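You operate a simulated robot arm through the tools that you are given. There is no shell and no other tool. Be economical: measure what you need, move in short steps, check, and stop when the job is done.

Carry out the task below with a simulated robot arm. There is one attempt and no reset: what you move stays moved.

TASK
Take the 52 mm green cap from the top of the desk and put it on top of the white box there.
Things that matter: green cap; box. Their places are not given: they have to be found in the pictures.

It is judged by the outcome, as a careful person would: the job done as asked, and still so three seconds after it is handed in. It fails if anything else is knocked over, pushed out of place, dropped, spilled or broken.

THE ROBOT
A 7-joint arm with a two-finger parallel gripper, fixed in place. Base frame: the origin is at the foot of the arm, x ahead of it, y to its left, z up; the work surface is at about z = 0. Lengths are in mm, angles in rad, forces in N, time in s.
With the tool pointing down near the work surface it reaches from about 240 to 620 mm from the base axis. Its first joint turns from -1.152 to 1.152 rad. Payload 2.6 kg.
Tool frame: the origin (TCP) lies between the finger pads and is the grasp point; the fingertips stand 30 mm ahead of it; z points along the fingers, y is the line along which they close. The gripper opens to 94 mm. The fingers are 28 mm wide and 10 mm thick; the gripper's body (50 by 96 mm) begins 55 mm behind the TCP.
Orientation is that of the tool frame in the base frame, as [roll, pitch, yaw] about the fixed x, y, z axes, in that order (R = Rz(yaw) Ry(pitch) Rx(roll)). With the fingers straight down and closing along the base's y, the tool's x points along the base's -x, its y along +y and its z along -z.

THE INTERFACE
- The arm moves only by the tool drive_tool. Its argument "deltas" is a list of rows, each a list of 7 numbers: the closure, from 0 (fully open) to 1 (shut), then the shift along the base's x, y, z in units of 20 mm (1.0 is 20 mm), then the turn, a rotation vector about the base's x, y, z in units of 4 degrees (1.0 is 4 degrees). In form: [[claw, dx, dy, dz, ax, ay, az], ...]. A call has 1 to 12 rows; each row shifts and turns the commanded pose from where the row before left it. A call with a number of a shift or a turn outside -1 to 1 is refused whole. A row lasts 0.2 s, in which the tool goes at most 50 mm and 0.15 rad; a call with a longer step from one row to the next is refused whole, and so is a gripper value outside its range. A pose out of reach is approached as far as the arm can. The call stops where the force on the tool passes 40 N (or 10 N more than at its start, if that is more) or the arm is blocked; 0.2 s more then pass. The fingers move at their own pace (about 72 mm/s each) and stop on an object; they squeeze with about 30 N. The grip force told is the motor's: it shows also when the fingers shut on nothing. Time passes only in rows, and 0.2 s behind the last, so rows that do not move let the fingers close. It gives the time, the measured TCP pose, the force on the tool (base axes), the opening and the grip force at its end, in the units of the frame above (readings bear some noise), and new pictures: "show" is both (left out), scene, wrist or none.
- Cameras (640 x 400 px; columns grow to the right, rows downward): "scene" is fixed at [7.3, 414.3, 563.9]; the picture's right is [-0.96, -0.30, 0.00], its down [-0.17, 0.55, -0.82] and it looks along [0.24, -0.78, -0.58] (base axes); focal length 352 px, centre (320, 200). "wrist" rides on the gripper at [-37, 0, -58] in the tool frame; the picture's right is [0.00, -1.00, 0.00], its down [0.97, 0.00, -0.24] and it looks along [0.24, 0.00, 0.97] (tool axes); focal length 218 px, centre (320, 200).
- point_at(camera, pixels): for up to 12 pixels [column, row] of the newest picture of that camera ("zoom" is the newest enlarged one), the place [x, y, z] in the base frame of the surface seen there, good to about 3 mm. No time passes.
- close_up(camera, box): a new picture of the part [left, top, right, bottom] of that camera's present view, enlarged. No time passes.
- hand_in(): hands the job in; it is judged then, once.

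Work in short steps. Measure before you move; look again where a grasp or a placing could have gone wrong, and mend it. You have 60 turns and 120 pictures in all, the two below and enlarged ones among them. Open the gripper and draw the arm clear of the work before you hand the job in, unless the task says otherwise; then end with one line.

The tools are called after "Request:" as name(argument=value, ...) on one line, values as JSON. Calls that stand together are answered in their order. drive_tool: Moves the arm, as the interface text tells. Its arguments: {"type":"object","properties":{"deltas":{"type":"array"},"show":{"type":"string","enum":["both","scene","wrist","none"]}},"required":["deltas"]} The other tools are called the same way: point_at (camera, pixels) gives the place of the surface under pixels of a picture; close_up (camera, box) takes an enlarged picture of a part of a camera's view; hand_in () hands the job in.

At the start:

```text
time: 0.0
ee_pos: [332.3, -120.5, 254.9]
tcp_rot: [3.141, -0.001, -3.141]
contact_force: [0.4, -0.1, 0.2]
finger_gap: 93.9
grasp_force: 0.1
```

scene: 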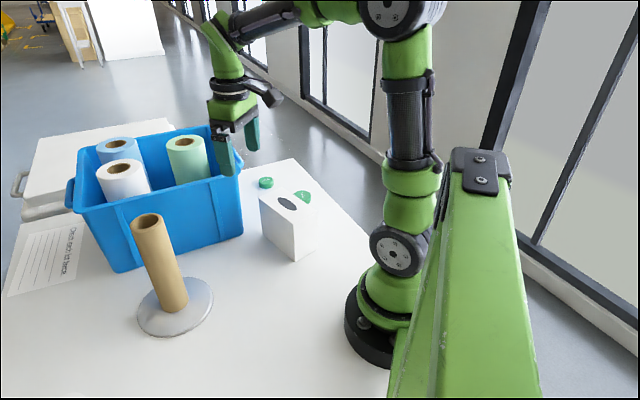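
wrist: 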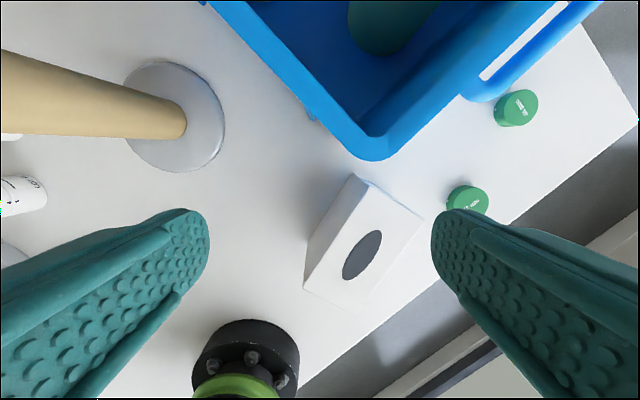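

The wrist picture shows two green caps, at (517,107) and (467,200), and the white box at (365,245). I'll enlarge both views and measure.

Request:
close_up(camera="scene", box=[220, 140, 360, 270])

Request:
close_up(camera="wrist", box=[290, 60, 610, 320])

Request:
point_at(camera="wrist", pixels=[[517, 100], [500, 105], [537, 102], [518, 124], [467, 195], [450, 196], [485, 197], [365, 190], [412, 213], [345, 300], [308, 285], [520, 150]])

Request:
point_at(camera="scene", pixels=[[265, 181], [302, 197], [262, 198], [296, 235], [315, 222], [280, 185], [296, 260], [266, 187], [240, 200]])

```text
3.08 times, centred on (290, 205) of scene
```

zoom: 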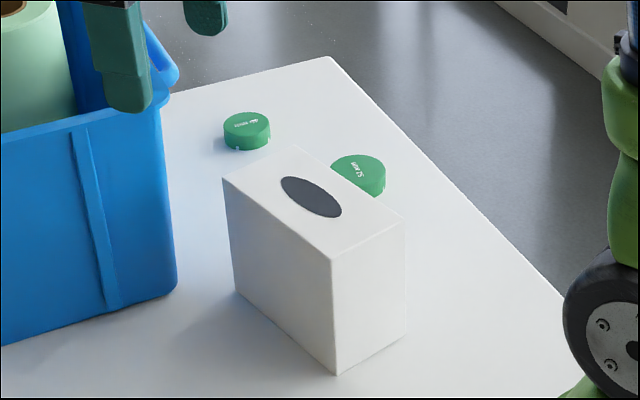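

```text
1.54 times, centred on (450, 190) of wrist
```

zoom: 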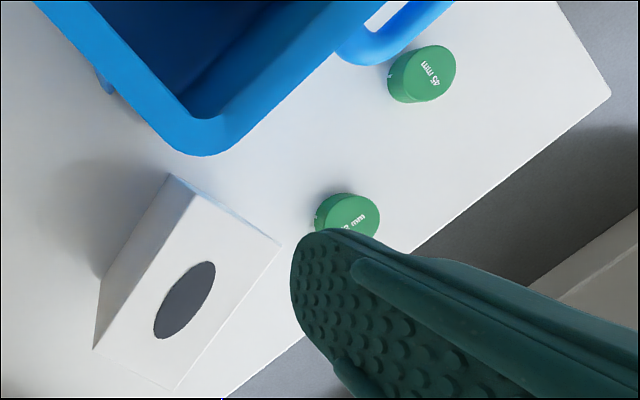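

```text
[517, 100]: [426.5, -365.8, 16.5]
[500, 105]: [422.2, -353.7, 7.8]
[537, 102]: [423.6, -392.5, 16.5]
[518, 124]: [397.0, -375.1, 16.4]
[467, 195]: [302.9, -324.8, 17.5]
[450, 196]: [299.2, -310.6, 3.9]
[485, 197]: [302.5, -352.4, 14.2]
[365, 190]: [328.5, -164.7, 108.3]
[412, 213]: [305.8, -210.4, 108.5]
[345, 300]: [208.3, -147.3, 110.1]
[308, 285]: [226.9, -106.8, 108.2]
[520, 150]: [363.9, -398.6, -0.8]
```

```text
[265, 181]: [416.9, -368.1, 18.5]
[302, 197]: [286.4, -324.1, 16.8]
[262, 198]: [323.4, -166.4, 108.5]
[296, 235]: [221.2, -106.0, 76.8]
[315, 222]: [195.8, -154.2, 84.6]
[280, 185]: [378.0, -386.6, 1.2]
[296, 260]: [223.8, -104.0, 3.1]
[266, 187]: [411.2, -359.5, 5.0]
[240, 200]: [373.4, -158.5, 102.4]
```

The near cap reads "52" and the far one "45 mm", so the near cap, around (295, -330), is the target. The box top is at z≈108, centred near (267, -157). I'll move above the cap, staying high.

Request:
drive_tool(deltas=[[0, -0.2, -1, 0, 0, 0, 0], [0, -0.2, -1, 0, 0, 0, 0], [0, -0.2, -1, 0, 0, 0, 0], [0, -0.2, -1, 0, 0, 0, 0], [0, -0.2, -1, 0, 0, 0, 0], [0, -0.2, -1, 0, 0, 0, 0], [0, -0.2, -1, 0, 0, 0, 0], [0, -0.2, -1, 0, 0, 0, 0], [0, -0.2, -1, 0, 0, 0, 0], [0, 0, -1, -1, 0, 0, 0], [0, 0, -0.5, -1, 0, 0, 0], [0, 0, 0, -0.5, 0, 0, 0]])

```text
time: 2.6
ee_pos: [297.3, -330.5, 205.1]
tcp_rot: [-3.141, -0.002, -3.141]
contact_force: [-0.4, 0.5, 0.3]
finger_gap: 94.3
grasp_force: 0.0
```

scene: 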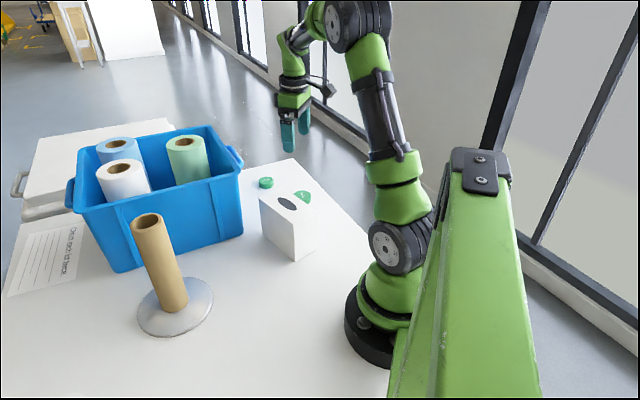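
wrist: 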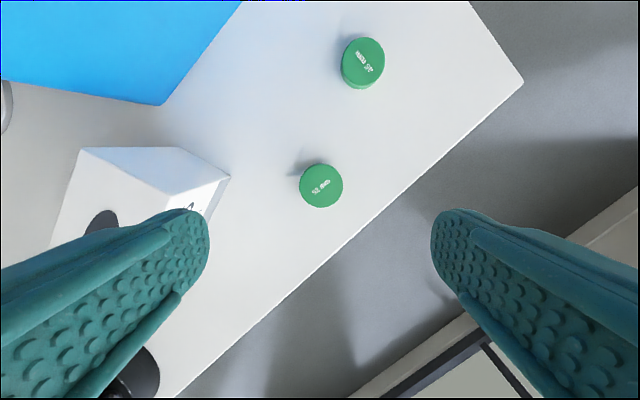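

The cap is fully visible now at (321,186). I'll measure its rim, the box top and the oval.

Request:
point_at(camera="wrist", pixels=[[321, 185], [302, 185], [340, 185], [321, 167], [321, 204], [100, 220]])

Request:
close_up(camera="wrist", box=[240, 135, 400, 235])

Request:
point_at(camera="scene", pixels=[[286, 203], [278, 200], [295, 208], [288, 199], [284, 208], [300, 205]])

```text
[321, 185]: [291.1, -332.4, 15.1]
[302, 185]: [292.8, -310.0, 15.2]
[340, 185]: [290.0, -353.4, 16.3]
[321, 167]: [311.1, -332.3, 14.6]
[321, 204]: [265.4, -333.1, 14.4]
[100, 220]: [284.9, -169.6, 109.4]
```

```text
4.00 times, centred on (320, 185) of wrist
```

zoom: 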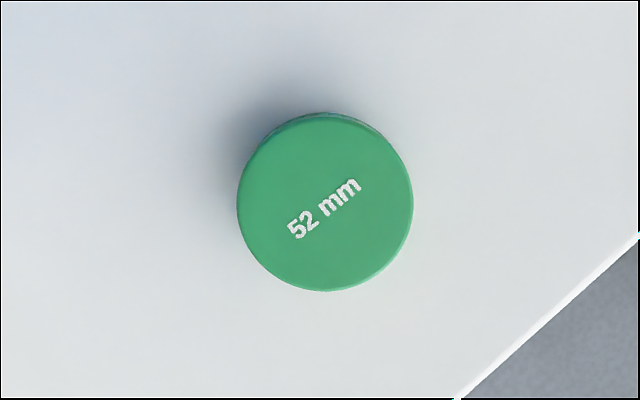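

```text
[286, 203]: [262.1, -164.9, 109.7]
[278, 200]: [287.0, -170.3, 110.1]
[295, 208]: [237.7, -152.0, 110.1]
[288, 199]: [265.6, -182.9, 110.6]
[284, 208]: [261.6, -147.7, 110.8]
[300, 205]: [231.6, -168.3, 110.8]
```

The cap's centre is about (290.5, -332.4) with its top at z≈16, and the oval on the box is flat printing at z≈110. I'll centre over the cap and descend, slowing near the end.

Request:
drive_tool(deltas=[[0, -0.35, -0.1, -1, 0, 0, 0], [0, 0, 0, -1, 0, 0, 0], [0, 0, 0, -1, 0, 0, 0], [0, 0, 0, -1, 0, 0, 0], [0, 0, 0, -1, 0, 0, 0], [0, 0, 0, -1, 0, 0, 0], [0, 0, 0, -1, 0, 0, 0], [0, 0, 0, -0.5, 0, 0, 0], [0, 0, 0, -0.3, 0, 0, 0], [0, 0, 0, 0, 0, 0, 0]])

```text
time: 4.8
ee_pos: [290.4, -333.2, 49.4]
tcp_rot: [-3.141, 0.001, 3.14]
contact_force: [-0.1, 0.6, -0.6]
finger_gap: 94.2
grasp_force: 0.1
```

scene: 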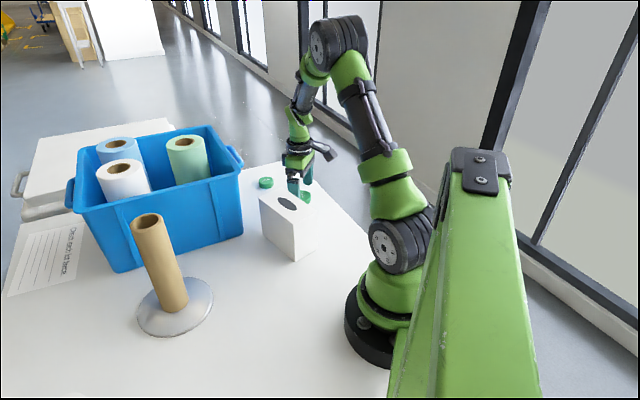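
wrist: 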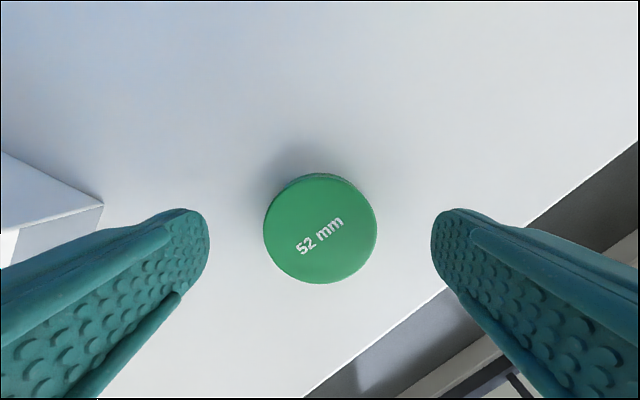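

The cap is centred between the fingers at (320,229). I'll lower 15 mm and close.

Request:
drive_tool(deltas=[[0, 0, 0, -0.4, 0, 0, 0], [0, 0, 0, -0.35, 0, 0, 0], [0, 0, 0, 0, 0, 0, 0], [0.3, 0, 0, 0, 0, 0, 0], [1, 0, 0, 0, 0, 0, 0], [1, 0, 0, 0, 0, 0, 0], [1, 0, 0, 0, 0, 0, 0], [1, 0, 0, 0, 0, 0, 0]])

```text
time: 6.6
ee_pos: [291.0, -332.4, 34.3]
tcp_rot: [-3.141, 0.001, 3.141]
contact_force: [0.3, 0.3, -0.6]
finger_gap: 49.6
grasp_force: 30.4
```

scene: 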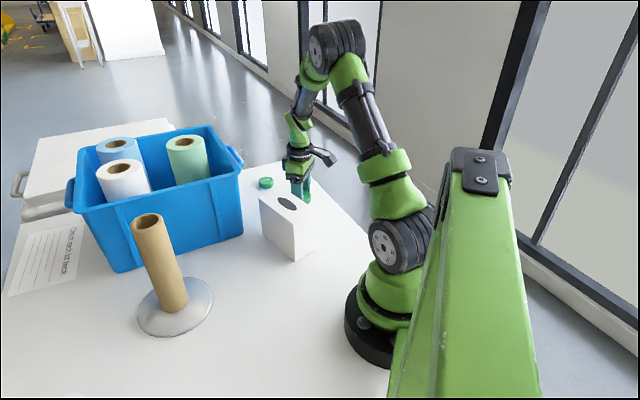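
wrist: 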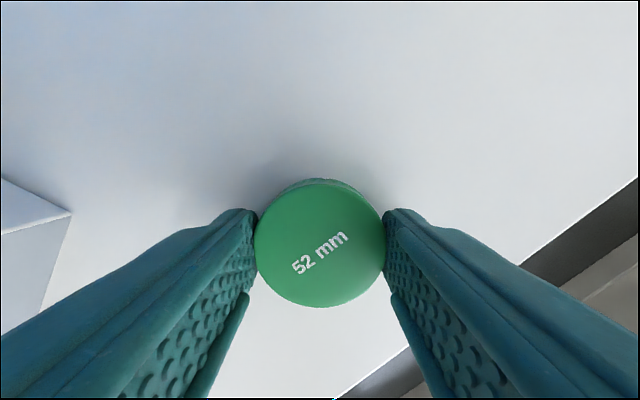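

The cap is held (gap 49.6, 30 N). I'll lift it 160 mm.

Request:
drive_tool(deltas=[[1, 0, 0, 0.5, 0, 0, 0], [1, 0, 0, 1, 0, 0, 0], [1, 0, 0, 1, 0, 0, 0], [1, 0, 0, 1, 0, 0, 0], [1, 0, 0, 1, 0, 0, 0], [1, 0, 0, 1, 0, 0, 0], [1, 0, 0, 1, 0, 0, 0], [1, 0, 0, 1, 0, 0, 0], [1, 0, 0, 0.5, 0, 0, 0], [1, 0, 0, 0, 0, 0, 0]], show="wrist")

```text
time: 8.8
ee_pos: [291.1, -330.0, 193.9]
tcp_rot: [3.14, 0.0, 3.141]
contact_force: [-0.2, 0.5, -0.1]
finger_gap: 49.4
grasp_force: 29.4
```

wrist: 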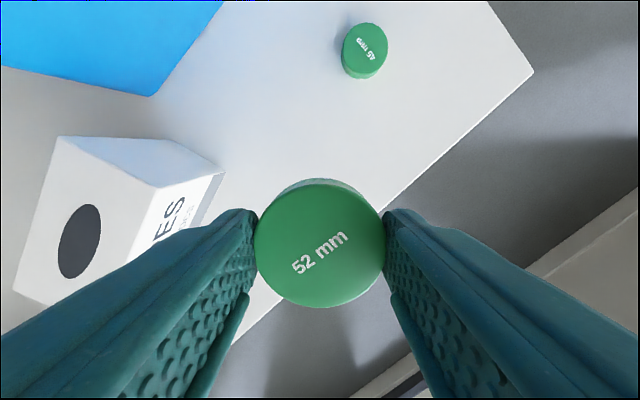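

The cap lifted cleanly. From here the box top is well in view, so I'll measure its corners before moving over it.

Request:
point_at(camera="wrist", pixels=[[63, 140], [153, 186], [24, 290], [80, 241], [58, 304], [100, 300], [82, 206], [75, 278]])

```text
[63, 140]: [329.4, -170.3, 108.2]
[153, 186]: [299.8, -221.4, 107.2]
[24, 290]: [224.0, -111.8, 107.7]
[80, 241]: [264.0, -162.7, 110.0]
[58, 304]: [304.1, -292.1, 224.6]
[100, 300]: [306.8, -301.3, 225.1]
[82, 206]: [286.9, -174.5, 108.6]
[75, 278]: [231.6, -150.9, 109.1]
```

The box top centre comes out at about (264, -162), z≈108.5. I'll move over it at the present height.

Request:
drive_tool(deltas=[[1, -0.15, 0.5, 0, 0, 0, 0], [1, -0.15, 1, 0, 0, 0, 0], [1, -0.15, 1, 0, 0, 0, 0], [1, -0.15, 1, 0, 0, 0, 0], [1, -0.15, 1, 0, 0, 0, 0], [1, -0.15, 1, 0, 0, 0, 0], [1, -0.15, 1, 0, 0, 0, 0], [1, -0.15, 1, 0, 0, 0, 0], [1, -0.15, 0.9, 0, 0, 0, 0], [1, 0, 0, -1, 0, 0, 0], [1, 0, 0, 0, 0, 0, 0]])

```text
time: 11.2
ee_pos: [262.6, -163.7, 173.5]
tcp_rot: [3.14, -0.001, -3.14]
contact_force: [0.4, -0.1, -0.6]
finger_gap: 49.4
grasp_force: 29.9
```

scene: 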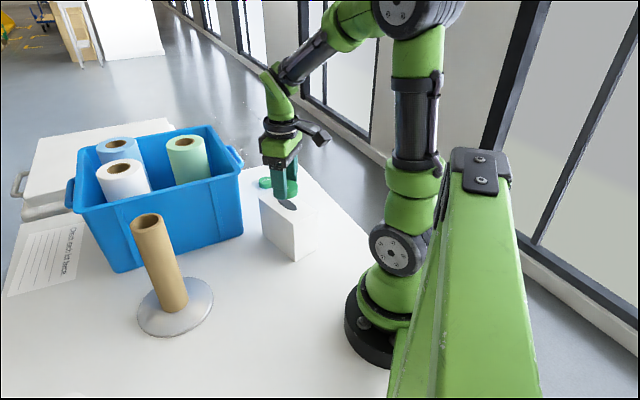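
wrist: 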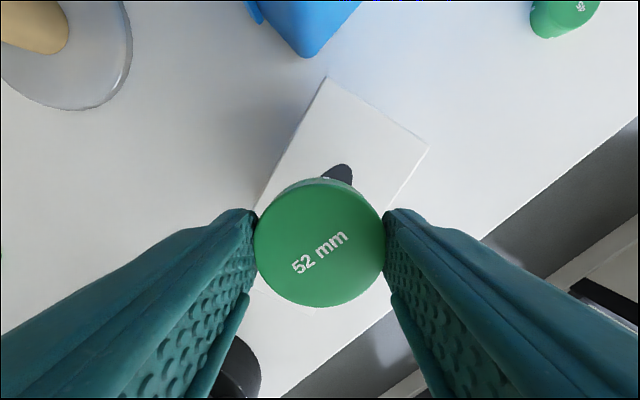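

The tool is over the box centre. I'll descend gently to about z=144, where the cap bottom is just at the top face, and stop on contact.

Request:
drive_tool(deltas=[[1, 0.05, 0.05, -0.5, 0, 0, 0], [1, 0, 0, -0.4, 0, 0, 0], [1, 0, 0, -0.3, 0, 0, 0], [1, 0, 0, -0.15, 0, 0, 0], [1, 0, 0, -0.1, 0, 0, 0], [1, 0, 0, 0, 0, 0, 0]])

```text
time: 12.6
ee_pos: [263.8, -163.9, 143.4]
tcp_rot: [3.141, -0.001, 3.14]
contact_force: [-0.6, -0.3, -0.4]
finger_gap: 49.5
grasp_force: 30.2
```

scene: 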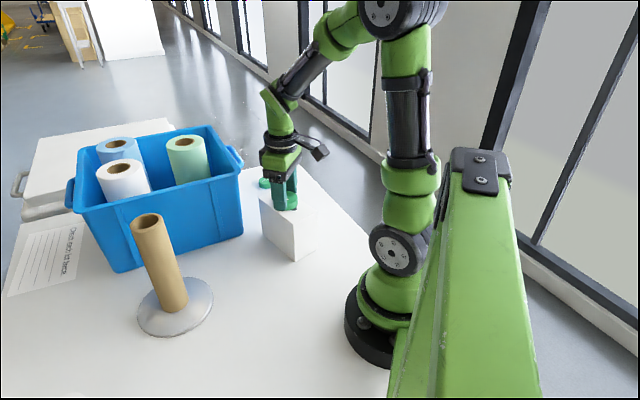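
wrist: 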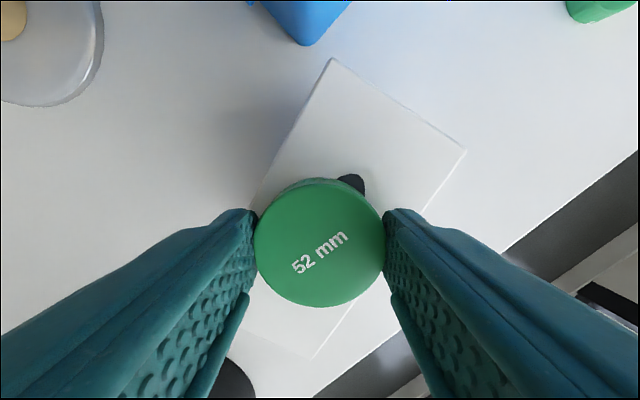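

No contact yet; I'll creep down 1 mm per row.

Request:
drive_tool(deltas=[[1, 0, 0, -0.05, 0, 0, 0], [1, 0, 0, 0, 0, 0, 0], [1, 0, 0, -0.05, 0, 0, 0], [1, 0, 0, 0, 0, 0, 0]], show="none")

Request:
close_up(camera="scene", box=[240, 160, 340, 270])

```text
time: 13.6
ee_pos: [265.6, -162.7, 142.7]
tcp_rot: [-3.141, 0.001, 3.141]
contact_force: [-7.3, 9.5, 27.4]
finger_gap: 49.6
grasp_force: 30.7
```

```text
3.64 times, centred on (290, 215) of scene
```

zoom: 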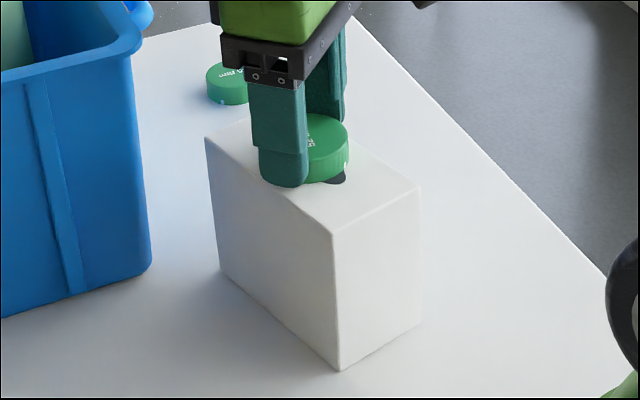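

Contact at 27 N: the cap rests on the box. I'll back up 1 mm to relieve the force, then open gradually.

Request:
drive_tool(deltas=[[1, 0, 0, 0.05, 0, 0, 0], [1, 0, 0, 0, 0, 0, 0], [0.42, 0, 0, 0, 0, 0, 0], [0.35, 0, 0, 0, 0, 0, 0], [0.25, 0, 0, 0, 0, 0, 0], [0.15, 0, 0, 0, 0, 0, 0], [0.15, 0, 0, 0, 0, 0, 0]])

```text
time: 15.2
ee_pos: [265.0, -163.4, 142.9]
tcp_rot: [3.14, 0.001, 3.141]
contact_force: [-0.3, 0.3, -0.6]
finger_gap: 79.9
grasp_force: 0.0
```

scene: 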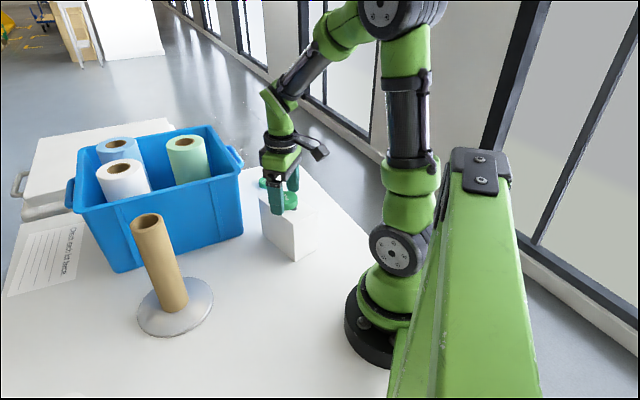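
wrist: 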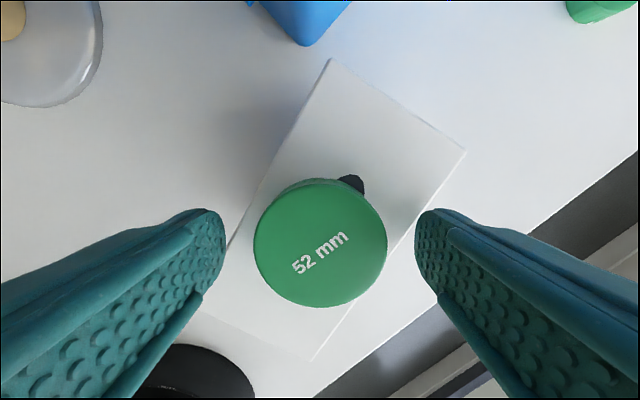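

The fingers are free and the cap sits on the box. I'll rise straight up and check.

Request:
drive_tool(deltas=[[0.15, 0, 0, 0.5, 0, 0, 0], [0.15, 0, 0, 1, 0, 0, 0], [0, 0, 0, 1, 0, 0, 0], [0, 0, 0, 1, 0, 0, 0], [0, 0, 0, 1, 0, 0, 0], [0, 0, 0, 1, 0, 0, 0], [0, 0.5, 0, 0.5, 0, 0, 0], [0, 0.5, 0, 0, 0, 0, 0], [0, 0, 0, 0, 0, 0, 0]])

Request:
close_up(camera="scene", box=[220, 150, 340, 270])

```text
time: 17.2
ee_pos: [284.8, -163.3, 265.3]
tcp_rot: [3.141, 0.0, -3.141]
contact_force: [-1.0, 0.3, -0.1]
finger_gap: 94.0
grasp_force: 0.1
```

scene: 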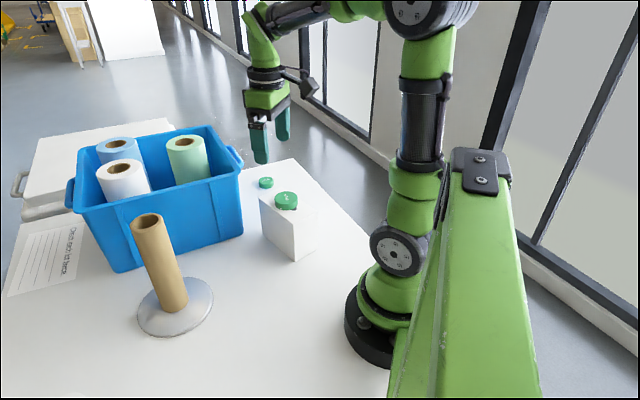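
wrist: 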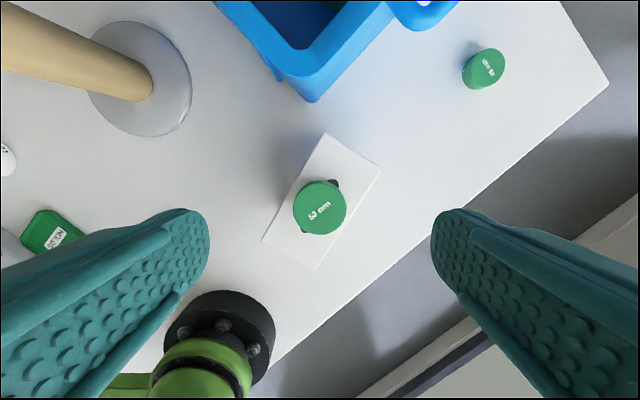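

```text
3.33 times, centred on (280, 210) of scene
```

zoom: 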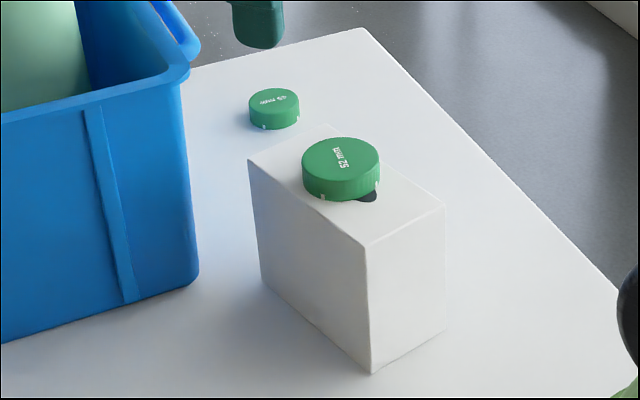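

The 52 mm cap lies flat and centred on the white box, nothing else has moved, and the arm is clear and open, so I'm handing it in.

Request:
hand_in()

```text
The job is handed in.
```

The 52 mm green cap is resting flat on top of the white box, nothing else was moved, and the job is handed in.
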